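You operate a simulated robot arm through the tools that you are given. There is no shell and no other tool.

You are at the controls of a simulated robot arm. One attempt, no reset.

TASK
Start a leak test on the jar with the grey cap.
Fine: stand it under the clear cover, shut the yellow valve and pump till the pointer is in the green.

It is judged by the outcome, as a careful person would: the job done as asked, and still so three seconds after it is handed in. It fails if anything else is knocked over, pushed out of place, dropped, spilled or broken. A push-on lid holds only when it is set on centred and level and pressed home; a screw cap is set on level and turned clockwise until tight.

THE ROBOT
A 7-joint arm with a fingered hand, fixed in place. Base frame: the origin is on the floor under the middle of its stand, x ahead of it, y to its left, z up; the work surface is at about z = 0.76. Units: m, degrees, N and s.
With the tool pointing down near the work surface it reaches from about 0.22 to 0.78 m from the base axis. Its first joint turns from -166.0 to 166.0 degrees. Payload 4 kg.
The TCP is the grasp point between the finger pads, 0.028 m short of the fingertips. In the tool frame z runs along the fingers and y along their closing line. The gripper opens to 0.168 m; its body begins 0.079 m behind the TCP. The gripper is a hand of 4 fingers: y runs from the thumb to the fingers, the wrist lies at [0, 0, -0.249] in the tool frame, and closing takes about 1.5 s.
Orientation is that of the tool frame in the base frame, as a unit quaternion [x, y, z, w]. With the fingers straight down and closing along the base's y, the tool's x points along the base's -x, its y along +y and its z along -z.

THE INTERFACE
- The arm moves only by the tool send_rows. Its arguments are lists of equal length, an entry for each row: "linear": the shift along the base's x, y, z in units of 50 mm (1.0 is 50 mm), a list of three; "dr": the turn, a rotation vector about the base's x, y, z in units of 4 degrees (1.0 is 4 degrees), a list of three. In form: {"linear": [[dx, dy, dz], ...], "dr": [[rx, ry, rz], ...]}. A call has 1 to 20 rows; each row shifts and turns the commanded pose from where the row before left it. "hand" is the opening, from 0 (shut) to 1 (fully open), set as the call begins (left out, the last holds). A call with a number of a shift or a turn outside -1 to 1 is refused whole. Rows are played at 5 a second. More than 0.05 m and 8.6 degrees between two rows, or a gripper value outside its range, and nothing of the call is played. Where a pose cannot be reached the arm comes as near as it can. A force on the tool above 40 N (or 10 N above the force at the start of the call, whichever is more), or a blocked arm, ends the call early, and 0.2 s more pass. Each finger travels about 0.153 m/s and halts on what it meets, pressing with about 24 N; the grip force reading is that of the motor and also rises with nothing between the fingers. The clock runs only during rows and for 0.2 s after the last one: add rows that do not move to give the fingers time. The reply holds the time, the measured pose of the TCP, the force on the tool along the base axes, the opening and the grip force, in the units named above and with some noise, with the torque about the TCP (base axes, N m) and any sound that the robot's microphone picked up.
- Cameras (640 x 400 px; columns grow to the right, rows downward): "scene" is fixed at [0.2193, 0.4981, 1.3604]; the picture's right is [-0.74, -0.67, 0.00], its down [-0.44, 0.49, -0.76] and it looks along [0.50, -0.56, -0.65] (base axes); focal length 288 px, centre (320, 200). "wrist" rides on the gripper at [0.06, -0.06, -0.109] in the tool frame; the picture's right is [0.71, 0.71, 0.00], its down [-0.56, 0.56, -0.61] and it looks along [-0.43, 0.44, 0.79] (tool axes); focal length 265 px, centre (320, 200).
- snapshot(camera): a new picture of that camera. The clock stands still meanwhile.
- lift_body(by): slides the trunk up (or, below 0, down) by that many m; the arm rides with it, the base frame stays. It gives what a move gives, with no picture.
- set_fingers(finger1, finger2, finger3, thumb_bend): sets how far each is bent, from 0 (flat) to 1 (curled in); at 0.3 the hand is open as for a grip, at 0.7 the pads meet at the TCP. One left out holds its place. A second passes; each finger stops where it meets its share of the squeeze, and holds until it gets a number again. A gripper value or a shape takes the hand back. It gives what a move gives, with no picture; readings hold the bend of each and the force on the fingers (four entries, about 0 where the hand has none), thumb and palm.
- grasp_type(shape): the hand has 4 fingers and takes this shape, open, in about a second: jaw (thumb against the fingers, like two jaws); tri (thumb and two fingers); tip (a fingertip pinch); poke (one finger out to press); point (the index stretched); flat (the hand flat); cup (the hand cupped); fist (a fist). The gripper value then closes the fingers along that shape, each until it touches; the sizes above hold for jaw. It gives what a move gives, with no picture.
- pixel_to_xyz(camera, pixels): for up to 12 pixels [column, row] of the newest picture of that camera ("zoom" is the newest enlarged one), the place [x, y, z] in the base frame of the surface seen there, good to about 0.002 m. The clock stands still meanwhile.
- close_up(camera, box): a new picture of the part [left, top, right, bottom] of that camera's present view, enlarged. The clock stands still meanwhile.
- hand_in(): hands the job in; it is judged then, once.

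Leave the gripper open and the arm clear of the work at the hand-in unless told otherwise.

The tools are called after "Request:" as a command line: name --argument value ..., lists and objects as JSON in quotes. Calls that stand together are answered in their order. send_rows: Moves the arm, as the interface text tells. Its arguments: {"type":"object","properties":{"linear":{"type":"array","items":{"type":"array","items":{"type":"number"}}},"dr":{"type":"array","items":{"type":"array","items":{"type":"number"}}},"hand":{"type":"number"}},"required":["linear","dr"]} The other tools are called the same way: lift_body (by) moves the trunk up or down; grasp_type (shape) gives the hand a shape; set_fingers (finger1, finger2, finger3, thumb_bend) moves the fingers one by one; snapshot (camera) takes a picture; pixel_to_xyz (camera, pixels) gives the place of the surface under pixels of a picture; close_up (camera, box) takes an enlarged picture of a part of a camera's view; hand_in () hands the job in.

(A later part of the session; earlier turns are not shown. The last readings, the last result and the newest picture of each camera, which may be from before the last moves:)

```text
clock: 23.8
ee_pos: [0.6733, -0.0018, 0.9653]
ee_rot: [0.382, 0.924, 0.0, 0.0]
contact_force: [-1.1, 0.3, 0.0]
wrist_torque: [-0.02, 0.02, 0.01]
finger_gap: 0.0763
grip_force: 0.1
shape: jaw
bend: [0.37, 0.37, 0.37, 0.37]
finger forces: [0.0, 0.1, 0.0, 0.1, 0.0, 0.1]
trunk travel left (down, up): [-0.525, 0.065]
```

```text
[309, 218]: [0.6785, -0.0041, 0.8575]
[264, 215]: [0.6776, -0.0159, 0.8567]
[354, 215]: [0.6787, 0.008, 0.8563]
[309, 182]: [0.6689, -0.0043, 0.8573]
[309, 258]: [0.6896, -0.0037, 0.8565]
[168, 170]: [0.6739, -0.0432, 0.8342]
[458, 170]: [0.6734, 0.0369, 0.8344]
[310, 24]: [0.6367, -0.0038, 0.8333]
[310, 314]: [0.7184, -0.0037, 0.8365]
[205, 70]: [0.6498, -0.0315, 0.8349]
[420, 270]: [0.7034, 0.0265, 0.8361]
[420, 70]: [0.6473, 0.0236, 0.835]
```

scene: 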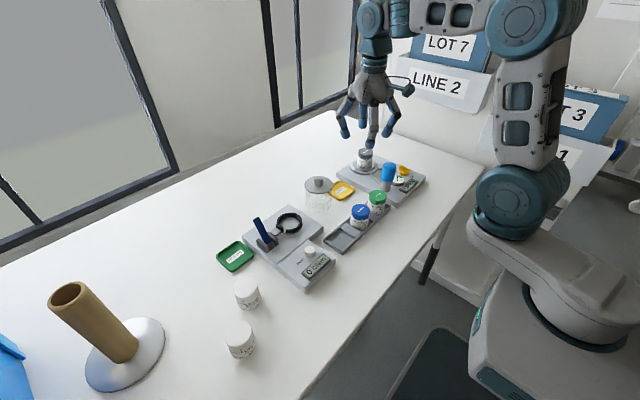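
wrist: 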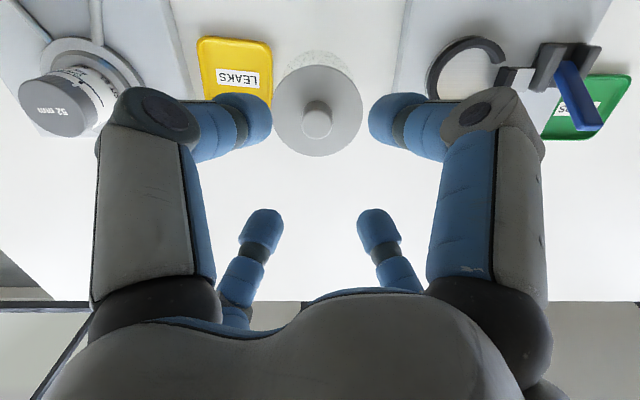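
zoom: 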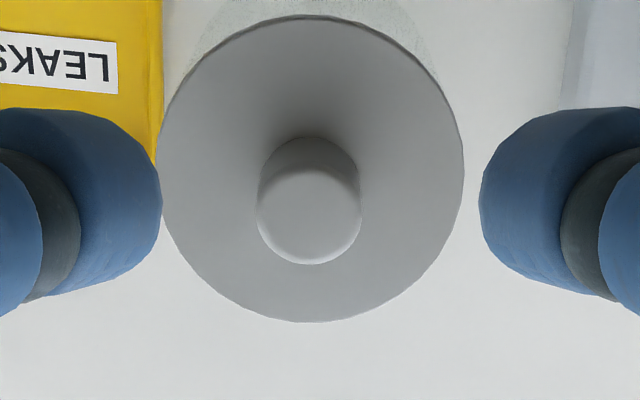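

By the wrist camera the cover lies about 2 mm toward +x and 2.5 mm toward -y of the TCP axis. I'll shift by that, lower partway and narrow the fingers.

Request:
send_rows --linear '[[0.042, -0.05, 0], [0, 0, -0.4], [0, 0, -0.4], [0, 0, -0.4], [0, 0, 0]]' --dr '[[0, 0, 0], [0, 0, 0], [0, 0, 0], [0, 0, 0], [0, 0, 0]]' --hand 0.35

Request:
snapshot --camera "wrist"

Request:
close_up --camera "scene" --box '[280, 130, 360, 215]'

```text
clock: 25.0
ee_pos: [0.6752, -0.0061, 0.9091]
ee_rot: [0.383, 0.924, -0.001, 0.0]
contact_force: [0.5, 0.2, 0.5]
wrist_torque: [-0.01, 0.01, 0.0]
finger_gap: 0.0595
grip_force: 0.0
shape: jaw
bend: [0.79, 0.79, 0.79, 0.42]
finger forces: [0.0, 0.0, 0.1, 0.0, 0.1, 0.0]
trunk travel left (down, up): [-0.525, 0.065]
```

```text
taken
```

wrist: 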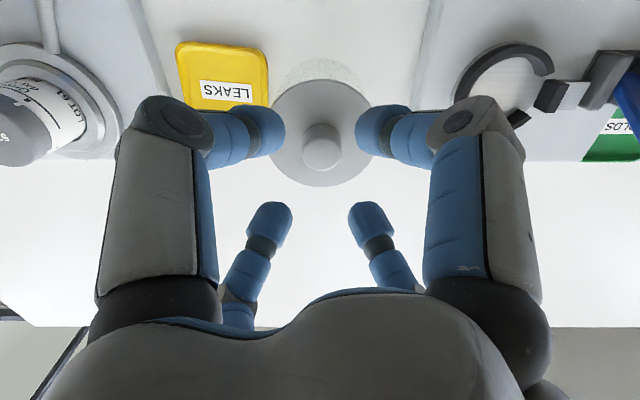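

```text
4.71 times, centred on (320, 172) of scene
```

zoom: 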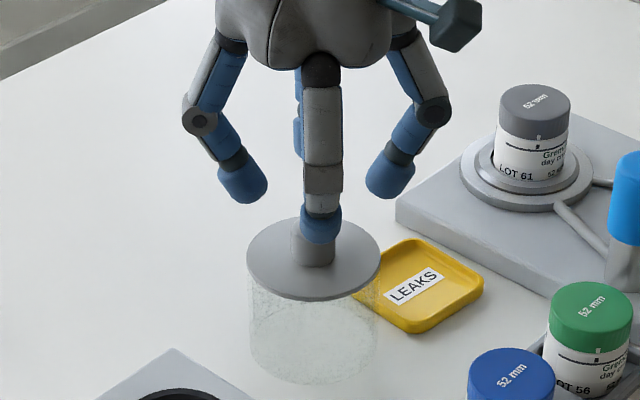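

The disc is centred on column 320 and its rows match a centred hand. I'll lower until the fingertips are about 8 mm above the disc and check the clearance.

Request:
send_rows --linear '[[0, 0, -0.25], [0, 0, -0.25], [0, 0, -0.266], [0, 0, 0]]' --dr '[[0, 0, 0], [0, 0, 0], [0, 0, 0], [0, 0, 0]]' --hand 0.3

Request:
snapshot --camera "wrist"

Request:
close_up --camera "scene" --box '[285, 140, 355, 215]'

```text
clock: 26.0
ee_pos: [0.6771, -0.0088, 0.8695]
ee_rot: [0.383, 0.924, -0.001, 0.0]
contact_force: [0.3, 0.3, -0.5]
wrist_torque: [-0.04, 0.0, 0.0]
finger_gap: 0.0507
grip_force: 0.1
shape: jaw
bend: [0.79, 0.79, 0.79, 0.46]
finger forces: [0.0, 0.0, 0.0, 0.0, 0.0, 0.0]
trunk travel left (down, up): [-0.525, 0.065]
```

```text
taken
```

wrist: 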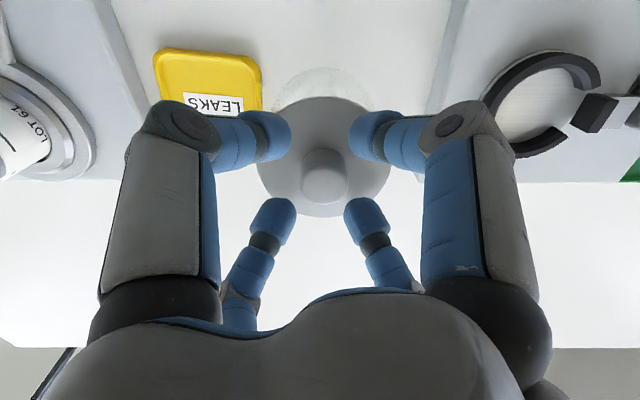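

```text
5.33 times, centred on (320, 178) of scene
```

zoom: 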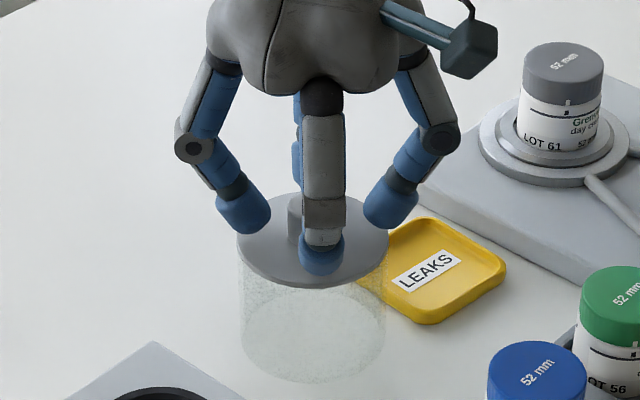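

The disc now appears at column 323.5, so the hand seems to have drifted about 2 mm toward -y. I'll hold still a moment and read the pose again.

Request:
send_rows --linear '[[0, 0, 0], [0, 0, 0]]' --dr '[[0, 0, 0], [0, 0, 0]]'

Request:
close_up --camera "wrist" --box '[230, 80, 420, 230]'

```text
clock: 26.6
ee_pos: [0.6766, -0.0081, 0.869]
ee_rot: [0.382, 0.924, -0.001, 0.0]
contact_force: [0.8, 0.2, 0.2]
wrist_torque: [0.0, -0.01, -0.01]
finger_gap: 0.0511
grip_force: 0.0
shape: jaw
bend: [0.79, 0.79, 0.79, 0.46]
finger forces: [0.1, 0.0, 0.0, 0.0, 0.0, 0.0]
trunk travel left (down, up): [-0.525, 0.065]
```

```text
2.67 times, centred on (325, 155) of wrist
```

zoom: 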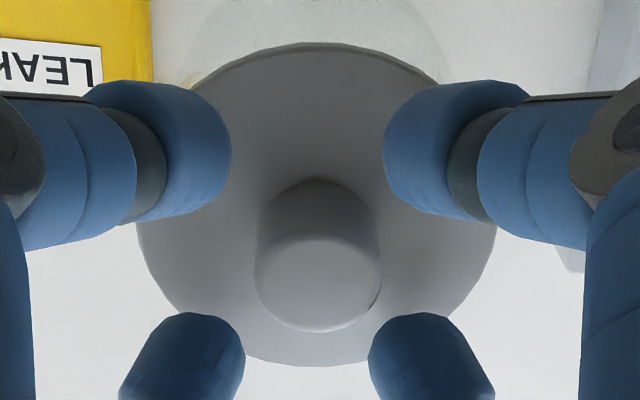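

The TCP is about 2.6 mm to the -y side of the knob. I'll correct it, lower 3 mm and re-check.

Request:
send_rows --linear '[[-0.01, 0.052, 0], [0, 0, -0.03], [0, 0, -0.03], [0, 0, 0], [0, 0, 0]]' --dr '[[0, 0, 0], [0, 0, 0], [0, 0, 0], [0, 0, 0], [0, 0, 0]]'

Request:
close_up --camera "wrist" --box '[230, 80, 420, 230]'

Request:
close_up --camera "scene" --box '[295, 160, 345, 200]'

```text
clock: 27.8
ee_pos: [0.6754, -0.0045, 0.8663]
ee_rot: [0.383, 0.924, 0.0, 0.0]
contact_force: [-0.6, 1.0, -0.2]
wrist_torque: [0.01, -0.02, -0.04]
finger_gap: 0.0508
grip_force: 0.1
shape: jaw
bend: [0.79, 0.79, 0.79, 0.46]
finger forces: [0.0, 0.1, 0.0, 0.0, 0.0, 0.1]
trunk travel left (down, up): [-0.525, 0.065]
```

```text
2.67 times, centred on (325, 155) of wrist
```

zoom: 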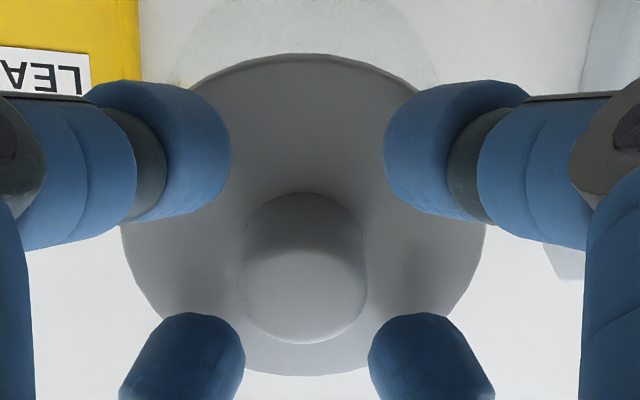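

```text
10.00 times, centred on (320, 180) of scene
```

zoom: 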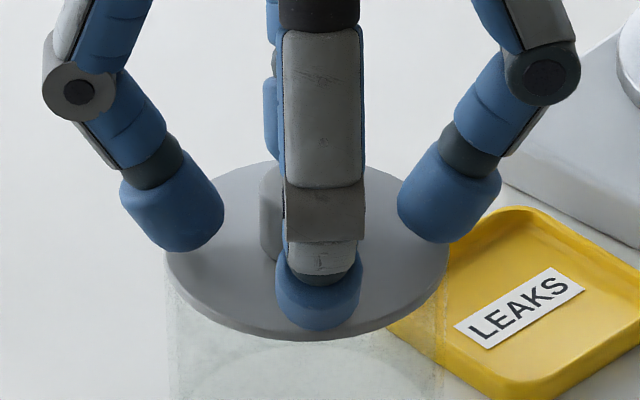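

The knob is centred between the fingers. Closing gently on the knob.

Request:
send_rows --linear '[[0, 0, 0], [0, 0, 0], [0, 0, 0], [0, 0, 0], [0, 0, 0], [0, 0, 0]]' --dr '[[0, 0, 0], [0, 0, 0], [0, 0, 0], [0, 0, 0], [0, 0, 0], [0, 0, 0]]' --hand 0.05

Request:
close_up --camera "wrist" --box '[230, 80, 420, 230]'

Request:
close_up --camera "scene" --box '[290, 155, 350, 215]'

```text
clock: 29.2
ee_pos: [0.6753, -0.0045, 0.8671]
ee_rot: [0.382, 0.924, -0.001, -0.001]
contact_force: [-0.3, 0.1, -0.3]
wrist_torque: [0.0, -0.01, 0.0]
finger_gap: 0.0213
grip_force: 23.9
shape: jaw
bend: [0.75, 0.75, 0.75, 0.59]
finger forces: [20.8, 22.0, 22.1, 0.0, 21.0, 0.1]
trunk travel left (down, up): [-0.525, 0.065]
```

```text
2.67 times, centred on (325, 155) of wrist
```

zoom: 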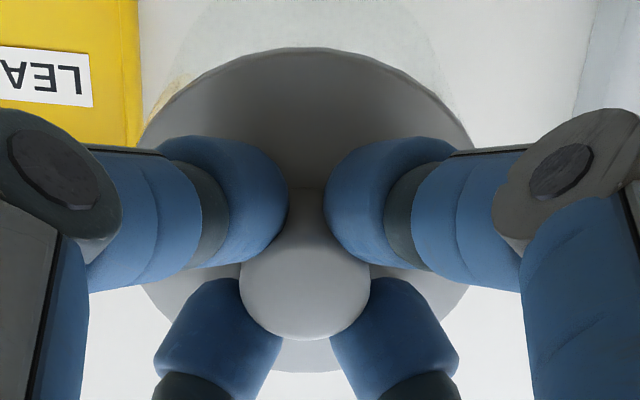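

```text
6.67 times, centred on (320, 185) of scene
```

zoom: 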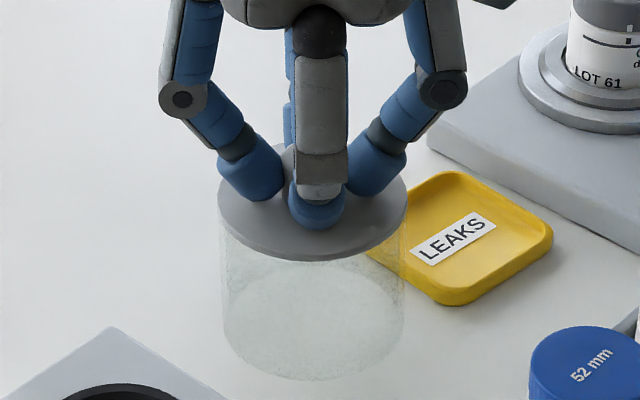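

The grip is firm at about 21 N per finger. I'll lift the cover straight up, slowly at first, and check that it hangs level.

Request:
send_rows --linear '[[0, 0, 0.1], [0, 0, 0.2], [0, 0, 0.4], [0, 0, 0.5], [0, 0, 0.5], [0, 0, 0.5], [0, 0, 0.4], [0, 0, 0.2], [0, 0, 0]]' --dr '[[0, 0, 0], [0, 0, 0], [0, 0, 0], [0, 0, 0], [0, 0, 0], [0, 0, 0], [0, 0, 0], [0, 0, 0], [0, 0, 0]]'

Request:
snapshot --camera "wrist"

Request:
close_up --camera "scene" --box '[280, 110, 400, 200]'

```text
clock: 31.2
ee_pos: [0.6745, -0.0056, 1.0053]
ee_rot: [0.383, 0.924, 0.0, 0.0]
contact_force: [-0.4, -0.5, -0.9]
wrist_torque: [0.01, 0.01, -0.01]
finger_gap: 0.0215
grip_force: 23.5
shape: jaw
bend: [0.75, 0.75, 0.75, 0.59]
finger forces: [20.8, 21.9, 22.1, 0.0, 21.1, 0.0]
trunk travel left (down, up): [-0.525, 0.065]
```

```text
taken
```

wrist: 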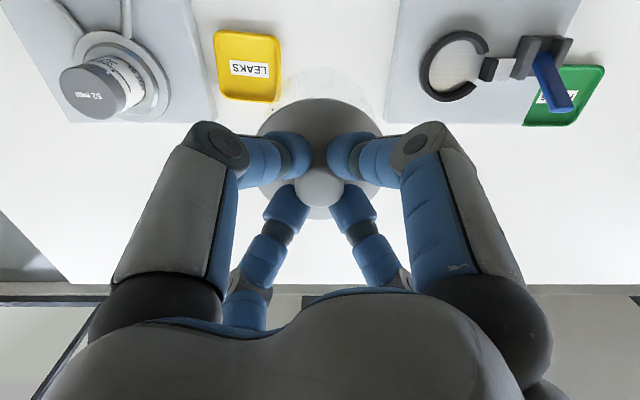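

```text
4.44 times, centred on (340, 155) of scene
```

zoom: 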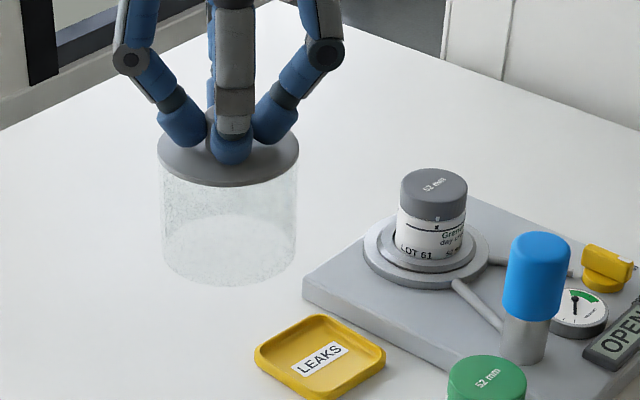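

The cover hangs level. In this same wrist frame I'll measure the disc in the hand and the ring with the jar at upper left, so both come from one camera.

Request:
close_up --camera "wrist" --box '[50, 20, 190, 130]'

Request:
pixel_to_xyz --camera "wrist" --pixels '[[320, 102], [320, 215], [290, 107], [350, 107], [265, 130], [374, 130], [320, 185], [300, 185], [340, 185], [320, 200], [300, 213], [340, 213]]'

```text
3.64 times, centred on (120, 75) of wrist
```

zoom: 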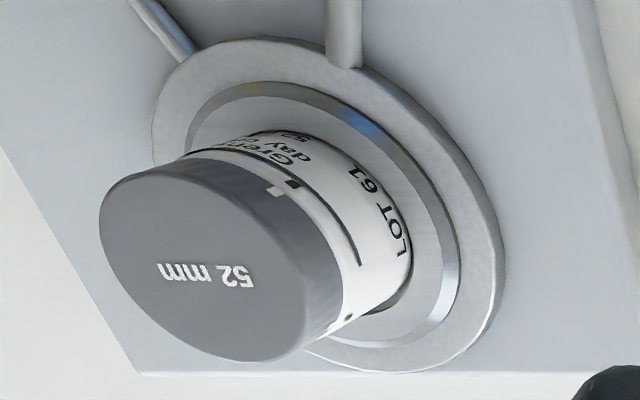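

```text
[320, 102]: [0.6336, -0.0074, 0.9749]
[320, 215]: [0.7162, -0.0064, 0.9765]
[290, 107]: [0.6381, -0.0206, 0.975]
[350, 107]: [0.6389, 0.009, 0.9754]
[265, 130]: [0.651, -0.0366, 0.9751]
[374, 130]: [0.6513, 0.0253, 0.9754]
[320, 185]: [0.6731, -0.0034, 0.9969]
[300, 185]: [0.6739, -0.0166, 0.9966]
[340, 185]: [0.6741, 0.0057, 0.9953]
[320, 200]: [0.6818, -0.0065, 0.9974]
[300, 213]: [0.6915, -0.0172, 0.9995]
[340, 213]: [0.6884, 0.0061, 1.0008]
```

The disc in the hand is centred on the TCP at (0.675, -0.0056). Next I'll measure the ring's edges through this zoom.

Request:
pixel_to_xyz --camera "zoom" --pixels '[[160, 120], [210, 60], [260, 44], [320, 53], [400, 92], [460, 155], [495, 235], [475, 320], [410, 364], [350, 368], [230, 95], [440, 330]]'

Request:
pixel_to_xyz --camera "zoom" --pixels '[[200, 115], [225, 93], [270, 88], [340, 108], [400, 160], [440, 220], [452, 270], [435, 320], [390, 343], [350, 343]]'

```text
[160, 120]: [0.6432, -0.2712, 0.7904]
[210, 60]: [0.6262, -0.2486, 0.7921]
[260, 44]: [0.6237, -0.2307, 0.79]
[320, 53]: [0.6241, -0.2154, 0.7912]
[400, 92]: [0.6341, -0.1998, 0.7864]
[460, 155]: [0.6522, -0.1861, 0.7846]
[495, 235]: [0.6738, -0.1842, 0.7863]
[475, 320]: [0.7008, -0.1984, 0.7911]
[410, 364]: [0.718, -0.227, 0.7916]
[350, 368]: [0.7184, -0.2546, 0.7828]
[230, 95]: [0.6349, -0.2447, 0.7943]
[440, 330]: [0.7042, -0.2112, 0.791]
```

```text
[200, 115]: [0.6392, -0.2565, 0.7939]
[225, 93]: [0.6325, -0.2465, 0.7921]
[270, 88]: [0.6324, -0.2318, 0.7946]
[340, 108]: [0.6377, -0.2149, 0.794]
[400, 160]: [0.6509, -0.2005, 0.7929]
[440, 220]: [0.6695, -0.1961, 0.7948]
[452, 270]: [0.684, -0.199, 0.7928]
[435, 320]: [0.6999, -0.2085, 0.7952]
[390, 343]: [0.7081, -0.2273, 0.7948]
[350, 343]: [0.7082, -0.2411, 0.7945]
```

The ring's centre works out to about (0.670, -0.234). I'll carry the cover across at this height to above the ring.

Request:
send_rows --linear '[[-0.01, -0.3, 0], [-0.01, -0.5, 0], [-0.01, -0.6, 0], [-0.01, -0.6, 0], [-0.01, -0.6, 0], [-0.01, -0.6, 0], [-0.01, -0.5, 0], [-0.01, -0.4, 0], [-0.014, -0.3, 0], [0, -0.168, 0], [0, 0, 0], [0, 0, 0]]' --dr '[[0, 0, 0], [0, 0, 0], [0, 0, 0], [0, 0, 0], [0, 0, 0], [0, 0, 0], [0, 0, 0], [0, 0, 0], [0, 0, 0], [0, 0, 0], [0, 0, 0], [0, 0, 0]]'

Request:
snapshot --camera "wrist"

Request:
close_up --camera "scene" --box '[320, 100, 420, 190]'

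```text
clock: 33.8
ee_pos: [0.6692, -0.2326, 1.0044]
ee_rot: [0.382, 0.924, 0.0, 0.001]
contact_force: [0.1, -0.1, -1.4]
wrist_torque: [0.01, 0.02, 0.02]
finger_gap: 0.0214
grip_force: 24.3
shape: jaw
bend: [0.75, 0.75, 0.75, 0.59]
finger forces: [20.8, 21.9, 22.2, 0.1, 21.2, 0.0]
trunk travel left (down, up): [-0.525, 0.065]
```

```text
taken
```

wrist: 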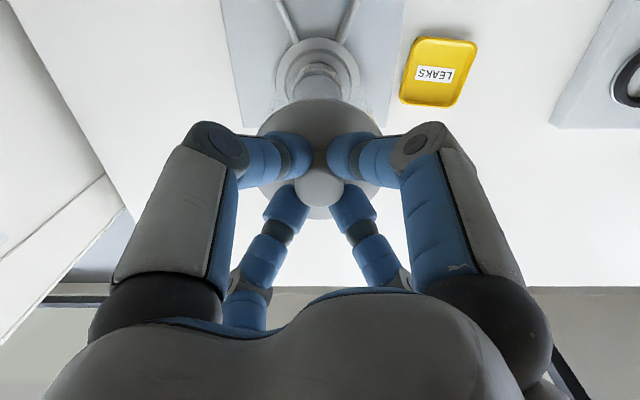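

```text
4.44 times, centred on (370, 145) of scene
```

zoom: 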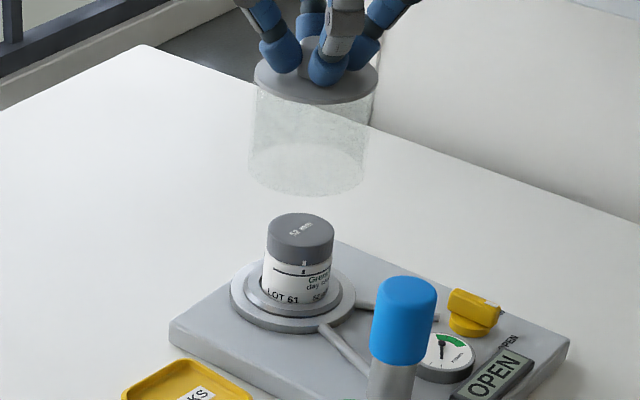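

I'll zoom the wrist view on the ring and the disc to check the alignment finely.

Request:
close_up --camera "wrist" --box '[250, 25, 390, 115]'

```text
4.44 times, centred on (320, 70) of wrist
```

zoom: 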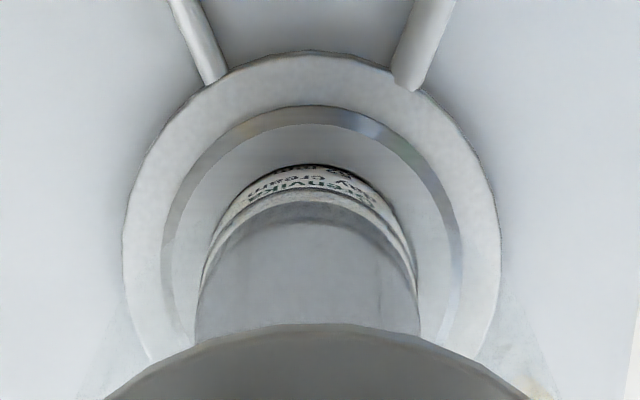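

The ring lies about 1.6 mm toward -y of the cover's axis, and x agrees. I'll correct that and lower the cover over the jar to roughly 13 mm above the ring.

Request:
send_rows --linear '[[0, -0.032, 0], [0, 0, -0.3], [0, 0, -0.3], [0, 0, -0.3], [0, 0, -0.3], [0, 0, -0.3], [0, 0, -0.29], [0, 0, 0], [0, 0, 0]]' --dr '[[0, 0, 0], [0, 0, 0], [0, 0, 0], [0, 0, 0], [0, 0, 0], [0, 0, 0], [0, 0, 0], [0, 0, 0], [0, 0, 0]]'

Request:
close_up --camera "wrist" --box '[230, 40, 410, 220]'

Request:
close_up --camera "scene" --box '[335, 125, 405, 185]'

```text
clock: 35.8
ee_pos: [0.6699, -0.2354, 0.915]
ee_rot: [0.382, 0.924, -0.001, 0.0]
contact_force: [-1.1, -0.2, -2.0]
wrist_torque: [-0.03, 0.0, 0.01]
finger_gap: 0.0214
grip_force: 24.1
shape: jaw
bend: [0.75, 0.75, 0.75, 0.59]
finger forces: [20.7, 21.9, 22.1, 0.0, 21.1, 0.1]
trunk travel left (down, up): [-0.525, 0.065]
```

```text
2.22 times, centred on (320, 130) of wrist
```

zoom: 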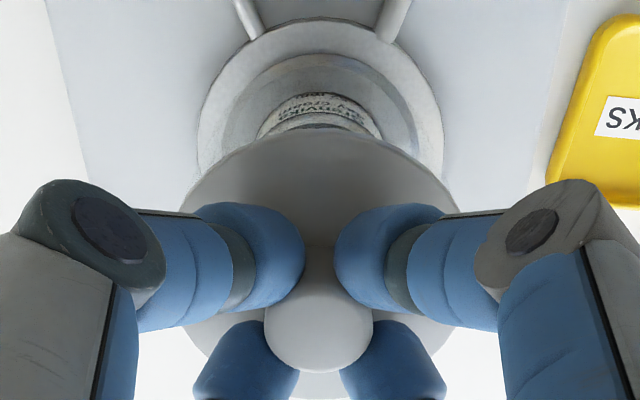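

```text
6.67 times, centred on (370, 155) of scene
```

zoom: 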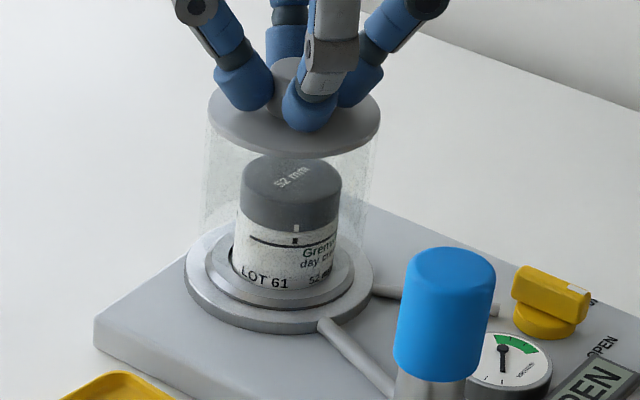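

Request:
close_up --camera "scene" --box '[350, 140, 385, 180]'

Request:
close_up --camera "wrist" --box '[270, 40, 380, 110]'

```text
10.00 times, centred on (368, 160) of scene
```

zoom: 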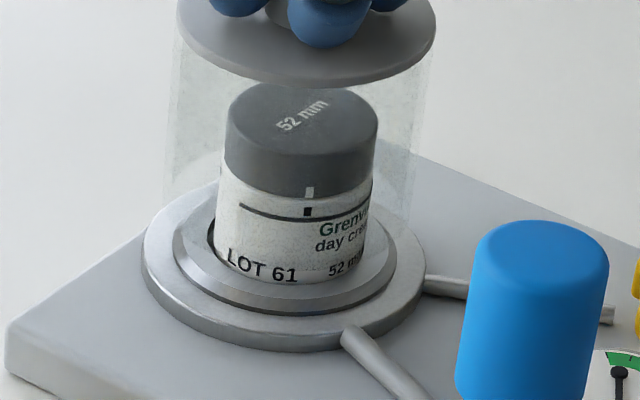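

```text
5.71 times, centred on (325, 75) of wrist
```

zoom: 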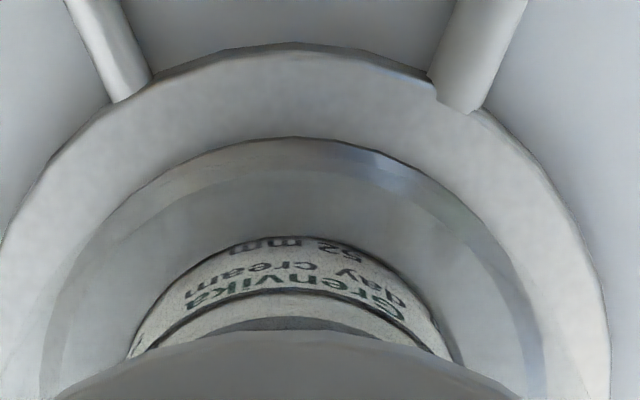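

The two cameras hint at a 1–2 mm offset in x, so I'll measure disc and ring again in one wrist frame before going lower.

Request:
pixel_to_xyz --camera "zoom" --pixels '[[295, 50], [150, 95], [440, 100], [45, 180], [545, 190], [295, 142], [160, 190], [430, 190], [60, 330], [530, 330], [295, 336], [605, 330]]'

Request:
snapshot --camera "wrist"

Request:
close_up --camera "scene" --box '[342, 125, 398, 180]'

```text
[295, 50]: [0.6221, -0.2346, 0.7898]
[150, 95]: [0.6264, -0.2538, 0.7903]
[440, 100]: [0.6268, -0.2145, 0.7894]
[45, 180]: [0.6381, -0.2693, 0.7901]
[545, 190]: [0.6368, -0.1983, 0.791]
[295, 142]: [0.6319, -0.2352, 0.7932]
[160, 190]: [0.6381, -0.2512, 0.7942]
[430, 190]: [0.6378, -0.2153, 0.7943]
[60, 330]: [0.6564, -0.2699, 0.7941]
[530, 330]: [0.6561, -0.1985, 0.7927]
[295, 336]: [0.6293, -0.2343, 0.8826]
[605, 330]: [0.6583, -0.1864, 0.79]
```

```text
taken
```

wrist: 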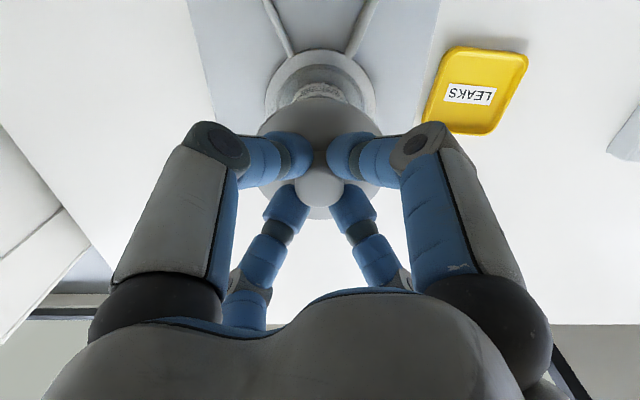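

```text
7.27 times, centred on (370, 152) of scene
```

zoom: 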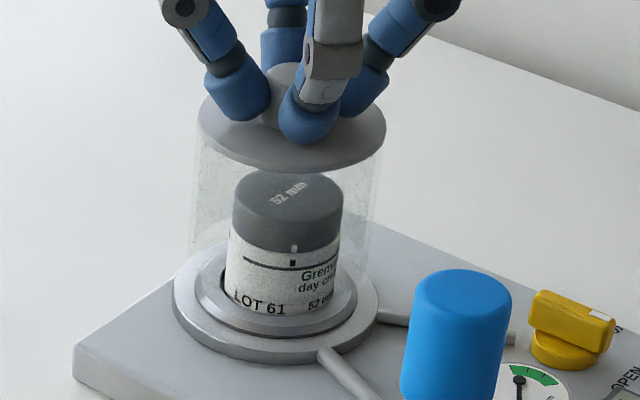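

Request:
pixel_to_xyz --camera "zoom" --pixels '[[201, 112], [382, 118], [225, 80], [360, 155], [225, 150], [290, 164], [378, 105], [178, 290], [374, 295], [220, 338], [275, 352], [345, 335]]'

Request:
pixel_to_xyz --camera "wrist" --pixels '[[320, 100], [320, 214], [263, 130], [377, 130], [270, 115], [371, 115], [290, 105], [350, 105], [260, 160], [380, 165]]'

```text
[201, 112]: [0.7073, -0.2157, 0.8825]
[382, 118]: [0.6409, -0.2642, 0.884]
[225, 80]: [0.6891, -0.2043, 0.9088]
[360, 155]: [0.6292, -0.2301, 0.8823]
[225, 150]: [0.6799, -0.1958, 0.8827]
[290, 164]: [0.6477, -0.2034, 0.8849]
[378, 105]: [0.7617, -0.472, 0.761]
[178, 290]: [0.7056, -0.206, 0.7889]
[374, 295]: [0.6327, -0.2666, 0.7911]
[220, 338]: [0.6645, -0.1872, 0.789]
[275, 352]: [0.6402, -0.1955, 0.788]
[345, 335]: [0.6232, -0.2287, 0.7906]
```

```text
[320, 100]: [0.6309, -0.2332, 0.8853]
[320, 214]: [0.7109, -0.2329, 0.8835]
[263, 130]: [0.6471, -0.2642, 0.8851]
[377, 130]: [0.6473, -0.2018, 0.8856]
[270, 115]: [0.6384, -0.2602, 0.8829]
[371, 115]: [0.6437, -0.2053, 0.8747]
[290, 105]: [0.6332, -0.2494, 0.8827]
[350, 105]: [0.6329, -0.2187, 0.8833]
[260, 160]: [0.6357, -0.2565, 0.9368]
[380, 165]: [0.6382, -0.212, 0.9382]
```

Both cameras agree to within about 1 mm: the cover is slightly toward +x and +y of the ring. I'll trim that and lower to just above the ring.

Request:
send_rows --linear '[[-0.012, -0.018, 0], [0, 0, -0.06], [0, 0, -0.06], [0, 0, 0], [0, 0, 0]]' --dr '[[0, 0, 0], [0, 0, 0], [0, 0, 0], [0, 0, 0], [0, 0, 0]]'

Request:
close_up --camera "scene" --box '[346, 130, 392, 180]'

Request:
close_up --camera "wrist" --box '[250, 40, 390, 130]'

```text
clock: 37.0
ee_pos: [0.6708, -0.2354, 0.909]
ee_rot: [0.382, 0.924, -0.001, 0.0]
contact_force: [0.6, -0.5, -2.2]
wrist_torque: [-0.02, -0.02, 0.0]
finger_gap: 0.0214
grip_force: 24.4
shape: jaw
bend: [0.75, 0.75, 0.75, 0.59]
finger forces: [20.8, 22.0, 22.2, 0.0, 21.1, 0.0]
trunk travel left (down, up): [-0.525, 0.065]
```

```text
8.00 times, centred on (369, 155) of scene
```

zoom: 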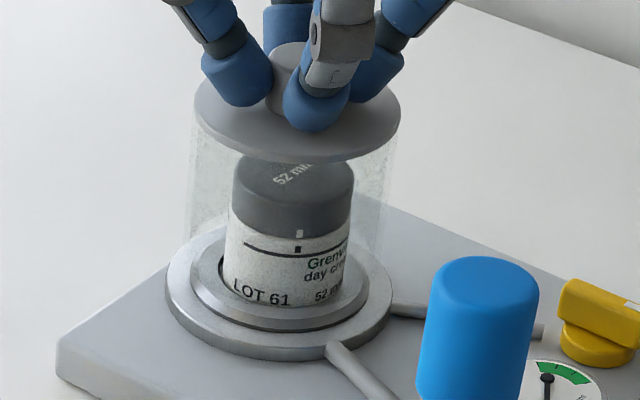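

```text
4.44 times, centred on (320, 85) of wrist
```

zoom: 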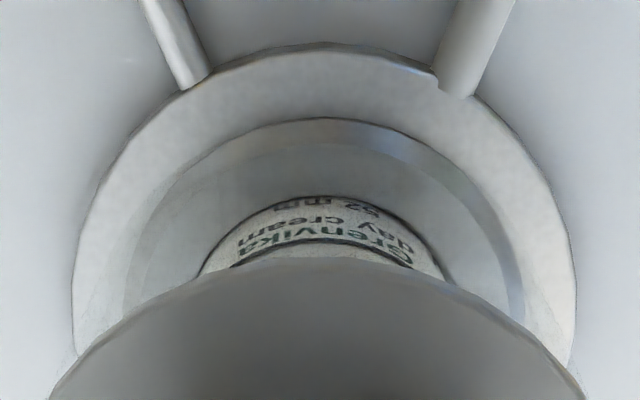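

I'll trim slightly, about 1 mm toward -x and 0.7 mm toward +y, and lower in small steps while reading the force.

Request:
send_rows --linear '[[-0.02, 0.014, 0], [0, 0, -0.04], [0, 0, -0.04], [0, 0, 0]]' --dr '[[0, 0, 0], [0, 0, 0], [0, 0, 0], [0, 0, 0]]'

Request:
send_rows --linear '[[0, 0, -0.03], [0, 0, -0.03], [0, 0, 0]]' --dr '[[0, 0, 0], [0, 0, 0], [0, 0, 0]]'

```text
clock: 38.0
ee_pos: [0.6707, -0.2343, 0.906]
ee_rot: [0.383, 0.924, -0.001, -0.001]
contact_force: [0.9, -0.8, -1.4]
wrist_torque: [-0.02, 0.0, -0.01]
finger_gap: 0.0212
grip_force: 23.7
shape: jaw
bend: [0.75, 0.75, 0.75, 0.59]
finger forces: [20.8, 21.8, 22.1, 0.0, 21.1, 0.0]
trunk travel left (down, up): [-0.525, 0.065]
```

```text
clock: 38.8
ee_pos: [0.6698, -0.2338, 0.9034]
ee_rot: [0.383, 0.924, -0.001, -0.001]
contact_force: [0.0, 0.0, -1.4]
wrist_torque: [0.0, -0.01, -0.03]
finger_gap: 0.0215
grip_force: 24.4
shape: jaw
bend: [0.75, 0.75, 0.75, 0.59]
finger forces: [20.8, 21.9, 22.1, 0.1, 21.1, 0.1]
trunk travel left (down, up): [-0.525, 0.065]
```

No contact yet. The cover's edge should now be at about the ring top, so I'll continue in 1.5 mm steps.

Request:
send_rows --linear '[[0, 0, -0.03], [0, 0, 0]]' --dr '[[0, 0, 0], [0, 0, 0]]'

Request:
send_rows --linear '[[0, 0, -0.03], [0, 0, 0]]' --dr '[[0, 0, 0], [0, 0, 0]]'

Request:
close_up --camera "scene" --box '[346, 130, 392, 180]'

```text
clock: 39.4
ee_pos: [0.6695, -0.2354, 0.9009]
ee_rot: [0.384, 0.924, 0.0, 0.0]
contact_force: [0.1, 0.5, -0.6]
wrist_torque: [-0.01, 0.01, 0.0]
finger_gap: 0.0213
grip_force: 24.0
shape: jaw
bend: [0.75, 0.75, 0.75, 0.59]
finger forces: [20.8, 21.9, 22.1, 0.1, 21.1, 0.1]
trunk travel left (down, up): [-0.525, 0.065]
```

```text
clock: 40.0
ee_pos: [0.6697, -0.2355, 0.9015]
ee_rot: [0.383, 0.924, 0.0, -0.001]
contact_force: [-0.4, 0.3, -1.2]
wrist_torque: [0.04, 0.04, 0.0]
finger_gap: 0.0212
grip_force: 24.0
shape: jaw
bend: [0.75, 0.75, 0.75, 0.59]
finger forces: [20.8, 22.0, 22.1, 0.1, 21.1, 0.1]
trunk travel left (down, up): [-0.525, 0.065]
```

```text
8.00 times, centred on (369, 155) of scene
```

zoom: 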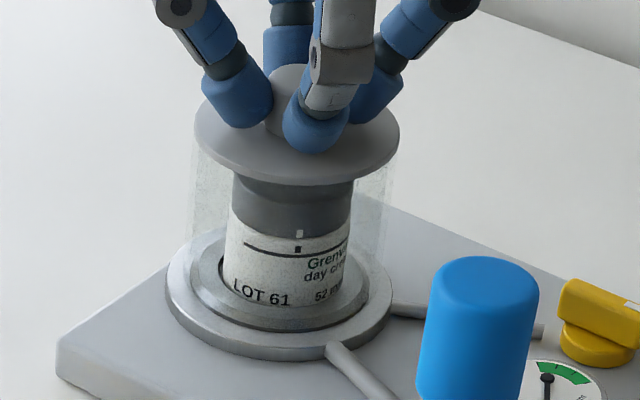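

Request:
send_rows --linear '[[0, 0, -0.03], [0, 0, 0]]' --dr '[[0, 0, 0], [0, 0, 0]]'

Request:
send_rows --linear '[[0, 0, -0.03], [0, 0, 0]]' --dr '[[0, 0, 0], [0, 0, 0]]'

```text
clock: 40.6
ee_pos: [0.6684, -0.2354, 0.8986]
ee_rot: [0.382, 0.924, -0.001, 0.0]
contact_force: [-0.8, -0.4, -1.2]
wrist_torque: [-0.03, -0.02, -0.01]
finger_gap: 0.0211
grip_force: 24.5
shape: jaw
bend: [0.75, 0.75, 0.75, 0.59]
finger forces: [20.8, 21.8, 22.0, 0.0, 21.2, 0.1]
trunk travel left (down, up): [-0.525, 0.065]
```

```text
clock: 41.2
ee_pos: [0.6696, -0.2356, 0.8984]
ee_rot: [0.383, 0.924, 0.0, 0.0]
contact_force: [-0.5, 0.0, -1.1]
wrist_torque: [-0.02, 0.01, -0.01]
finger_gap: 0.0214
grip_force: 23.7
shape: jaw
bend: [0.75, 0.75, 0.75, 0.59]
finger forces: [20.8, 22.0, 22.0, 0.0, 21.1, 0.1]
trunk travel left (down, up): [-0.525, 0.065]
```

No resistance, so the cover's edge has passed the ring's top. Continuing down to the flange.

Request:
send_rows --linear '[[0, 0, -0.03], [0, 0, 0]]' --dr '[[0, 0, 0], [0, 0, 0]]'

Request:
send_rows --linear '[[0, 0, -0.02], [0, 0, 0]]' --dr '[[0, 0, 0], [0, 0, 0]]'

Request:
close_up --camera "scene" --box '[346, 130, 392, 180]'

```text
clock: 41.8
ee_pos: [0.6708, -0.2343, 0.8967]
ee_rot: [0.383, 0.924, -0.001, -0.001]
contact_force: [0.0, 0.4, 0.8]
wrist_torque: [0.0, -0.06, 0.0]
finger_gap: 0.0211
grip_force: 24.1
shape: jaw
bend: [0.75, 0.75, 0.75, 0.59]
finger forces: [21.1, 22.1, 22.3, 0.1, 21.2, 0.0]
trunk travel left (down, up): [-0.525, 0.065]
```

```text
clock: 42.4
ee_pos: [0.6687, -0.2347, 0.8965]
ee_rot: [0.383, 0.924, 0.0, 0.001]
contact_force: [-0.8, -0.4, 3.2]
wrist_torque: [-0.02, -0.01, -0.02]
finger_gap: 0.0214
grip_force: 23.6
shape: jaw
bend: [0.75, 0.75, 0.75, 0.59]
finger forces: [21.5, 22.5, 22.9, 0.1, 21.7, 0.0]
trunk travel left (down, up): [-0.525, 0.065]
```

```text
8.00 times, centred on (369, 155) of scene
```

zoom: 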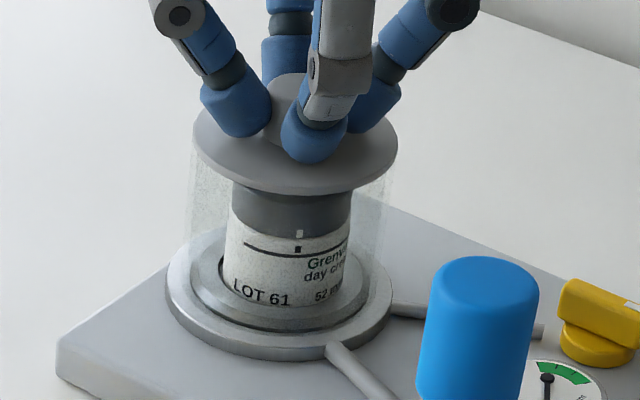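

Contact of about 4 N at the expected seat height of TCP 0.8965, with almost no torque, so the cover is sitting level on the flange. I'll press slightly to be sure, then release.

Request:
send_rows --linear '[[0, 0, -0.02], [0, 0, 0]]' --dr '[[0, 0, 0], [0, 0, 0]]'

Request:
send_rows --linear '[[0, 0, 0], [0, 0, 0], [0, 0, 0], [0, 0, 0]]' --dr '[[0, 0, 0], [0, 0, 0], [0, 0, 0], [0, 0, 0]]' --hand 0.3

Request:
snapshot --camera "wrist"

Request:
close_up --camera "scene" --box '[346, 130, 392, 180]'

```text
clock: 43.0
ee_pos: [0.67, -0.2342, 0.8953]
ee_rot: [0.383, 0.924, -0.001, 0.002]
contact_force: [0.0, -0.8, 14.2]
wrist_torque: [-0.04, -0.04, -0.01]
finger_gap: 0.0216
grip_force: 24.3
shape: jaw
bend: [0.75, 0.75, 0.75, 0.59]
finger forces: [23.0, 24.4, 24.8, 0.0, 23.4, 0.1]
trunk travel left (down, up): [-0.525, 0.065]
```

```text
clock: 44.0
ee_pos: [0.6696, -0.2348, 0.8944]
ee_rot: [0.382, 0.924, 0.0, 0.001]
contact_force: [-0.1, -0.2, 0.8]
wrist_torque: [0.02, 0.0, -0.02]
finger_gap: 0.0502
grip_force: 0.1
shape: jaw
bend: [0.79, 0.79, 0.79, 0.46]
finger forces: [0.0, 0.0, 0.0, 0.1, 0.1, 0.0]
trunk travel left (down, up): [-0.525, 0.065]
```

```text
taken
```

wrist: 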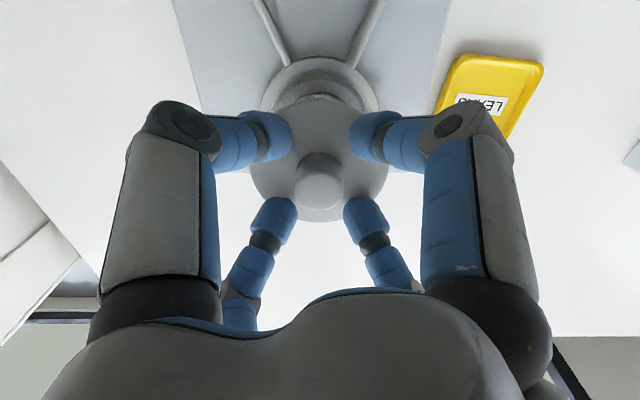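

```text
8.00 times, centred on (369, 155) of scene
```

zoom: 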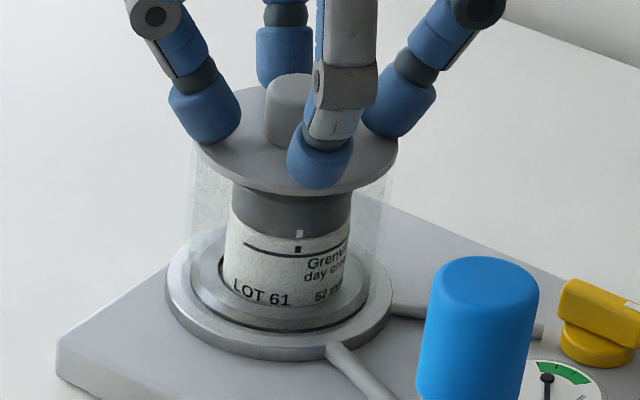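

The cover is released and level over the jar. I'll rise straight up, then back off toward the robot so I can inspect the valve and gauge with the wrist camera.

Request:
send_rows --linear '[[0, 0, 0.15], [0, 0, 0.3], [0, 0, 0.5], [0, 0, 0.6], [0, 0, 0.6], [0, 0, 0.4], [-0.5, 0, 0], [-0.6, -0.2, 0], [-0.7, -0.3, 0], [-0.7, -0.3, 0], [-0.3, -0.2, 0], [0, 0, 0]]' --dr '[[0, 0, 0], [0, 0, 0], [0, 0, 0], [0, 0, 0], [0, 0, 0], [0, 0, 0], [0, 0, 0], [0, 0, 0], [0, 0, 0], [0, 0, 0], [0, 0, 0], [0, 0, 0]]'

Request:
snapshot --camera "wrist"

Request:
snapshot --camera "scene"

```text
clock: 46.6
ee_pos: [0.5314, -0.2854, 1.0207]
ee_rot: [0.382, 0.924, -0.001, -0.001]
contact_force: [1.4, 1.5, 0.0]
wrist_torque: [0.04, -0.01, 0.02]
finger_gap: 0.0503
grip_force: 0.0
shape: jaw
bend: [0.79, 0.79, 0.79, 0.46]
finger forces: [0.1, 0.0, 0.0, 0.0, 0.1, 0.1]
trunk travel left (down, up): [-0.525, 0.065]
```

```text
taken
```

wrist: 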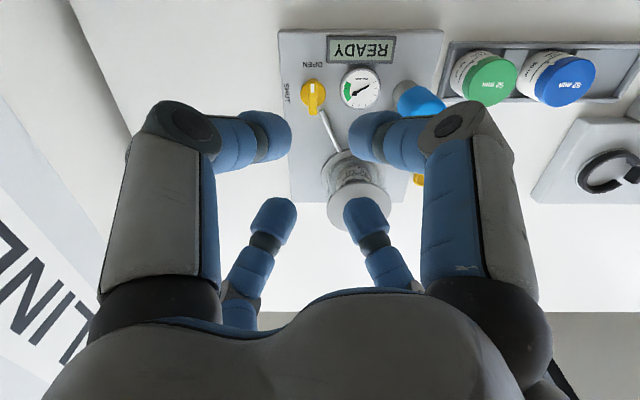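

```text
taken
```

scene: 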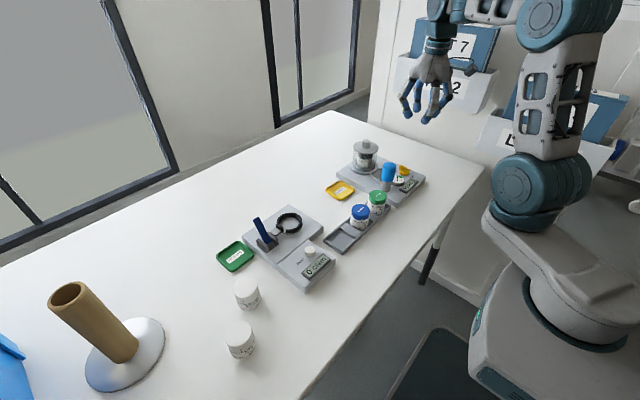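

The display has changed to READY, so the cover is properly seated. Next I'll zoom on the valve, its labels and the gauge.

Request:
close_up --camera "wrist" --box '[270, 20, 450, 140]'

Request:
close_up --camera "scene" --box '[375, 155, 430, 200]'

```text
3.33 times, centred on (360, 80) of wrist
```

zoom: 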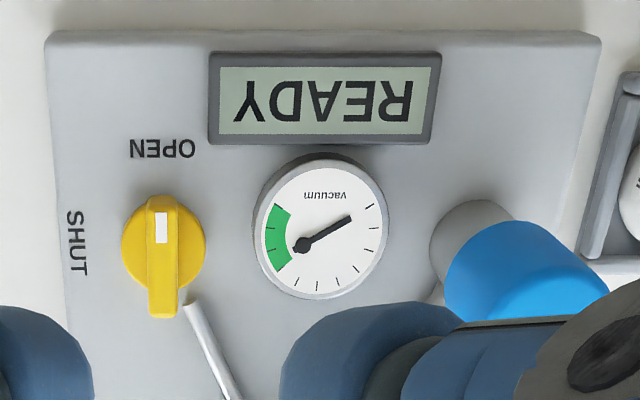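

```text
8.89 times, centred on (402, 178) of scene
```

zoom: 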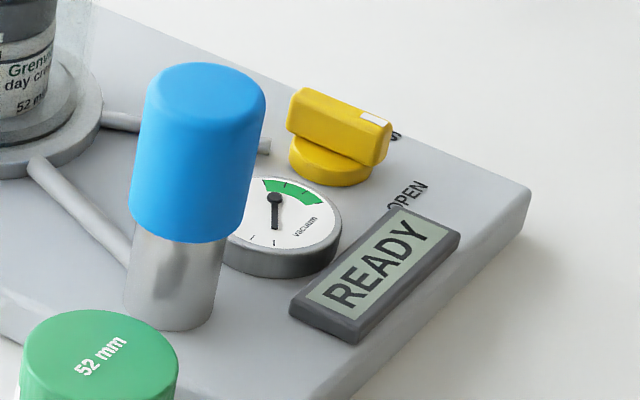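

The valve's white mark points at OPEN (-x) and must turn a quarter turn counter-clockwise, seen from above, to SHUT (-y). I'll zoom in on the valve and measure its bar.

Request:
close_up --camera "wrist" --box '[285, 65, 345, 125]'

```text
6.67 times, centred on (315, 95) of wrist
```

zoom: 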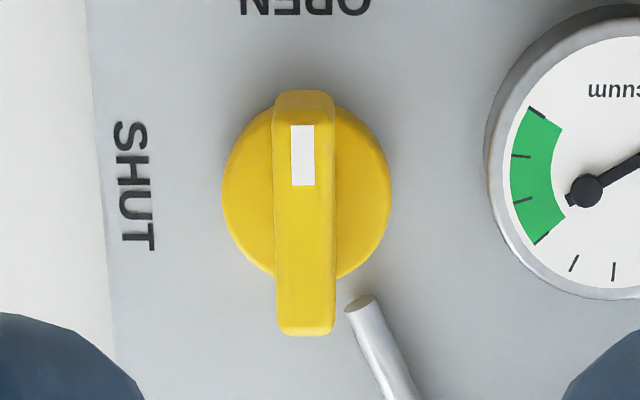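

Request:
pixel_to_xyz --camera "zoom" --pixels '[[304, 115], [304, 318], [304, 215], [280, 215], [330, 215], [232, 190], [380, 190], [350, 300], [375, 330], [505, 200], [304, 325], [586, 190]]'

```text
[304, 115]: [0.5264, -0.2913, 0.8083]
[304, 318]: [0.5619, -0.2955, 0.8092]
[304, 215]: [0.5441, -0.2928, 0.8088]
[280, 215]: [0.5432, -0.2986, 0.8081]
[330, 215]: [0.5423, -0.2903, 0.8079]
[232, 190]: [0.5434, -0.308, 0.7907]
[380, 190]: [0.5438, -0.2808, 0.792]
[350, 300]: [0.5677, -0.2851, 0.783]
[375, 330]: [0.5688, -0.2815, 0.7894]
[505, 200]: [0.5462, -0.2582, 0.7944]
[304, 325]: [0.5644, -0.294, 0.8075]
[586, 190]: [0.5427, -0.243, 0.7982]
```

The valve bar runs along x from about 0.522 to 0.566, is about 12 mm wide, is centred at (0.544, -0.294) and has its top at 0.808. With the hand at its present 45° angle the four fingers will cage the bar near its ends like a wrench. I'll keep the fingertips just above the gauge (0.798). Moving over the valve and partway down.

Request:
send_rows --linear '[[0.126, -0.086, -0.4], [0.126, -0.086, -0.4], [0, 0, -0.5], [0, 0, -0.5], [0, 0, -0.5], [0, 0, 0], [0, 0, 0]]' --dr '[[0, 0, 0], [0, 0, 0], [0, 0, 0], [0, 0, 0], [0, 0, 0], [0, 0, 0], [0, 0, 0]]' --hand 0.35

Request:
snapshot --camera "wrist"

Request:
close_up --camera "scene" --box '[350, 90, 450, 200]'

```text
clock: 48.2
ee_pos: [0.5427, -0.2946, 0.909]
ee_rot: [0.382, 0.924, -0.001, -0.001]
contact_force: [0.2, -0.4, -0.8]
wrist_torque: [0.03, -0.01, 0.01]
finger_gap: 0.0584
grip_force: 0.0
shape: jaw
bend: [0.79, 0.79, 0.79, 0.43]
finger forces: [0.0, 0.1, 0.1, 0.0, 0.0, 0.0]
trunk travel left (down, up): [-0.525, 0.065]
```

```text
taken
```

wrist: 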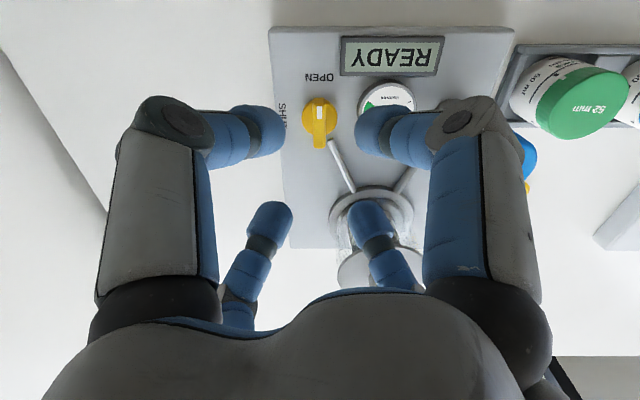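

```text
3.64 times, centred on (400, 145) of scene
```

zoom: 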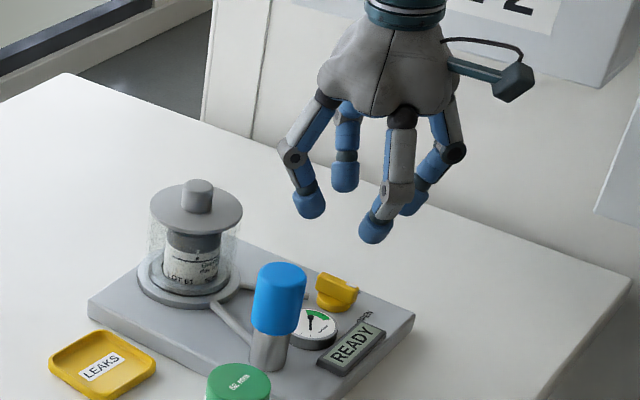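

Request:
close_up --camera "wrist" --box '[280, 80, 360, 160]'

```text
5.00 times, centred on (320, 120) of wrist
```

zoom: 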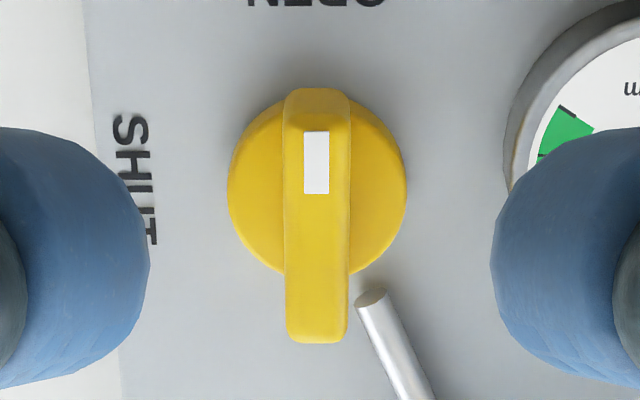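

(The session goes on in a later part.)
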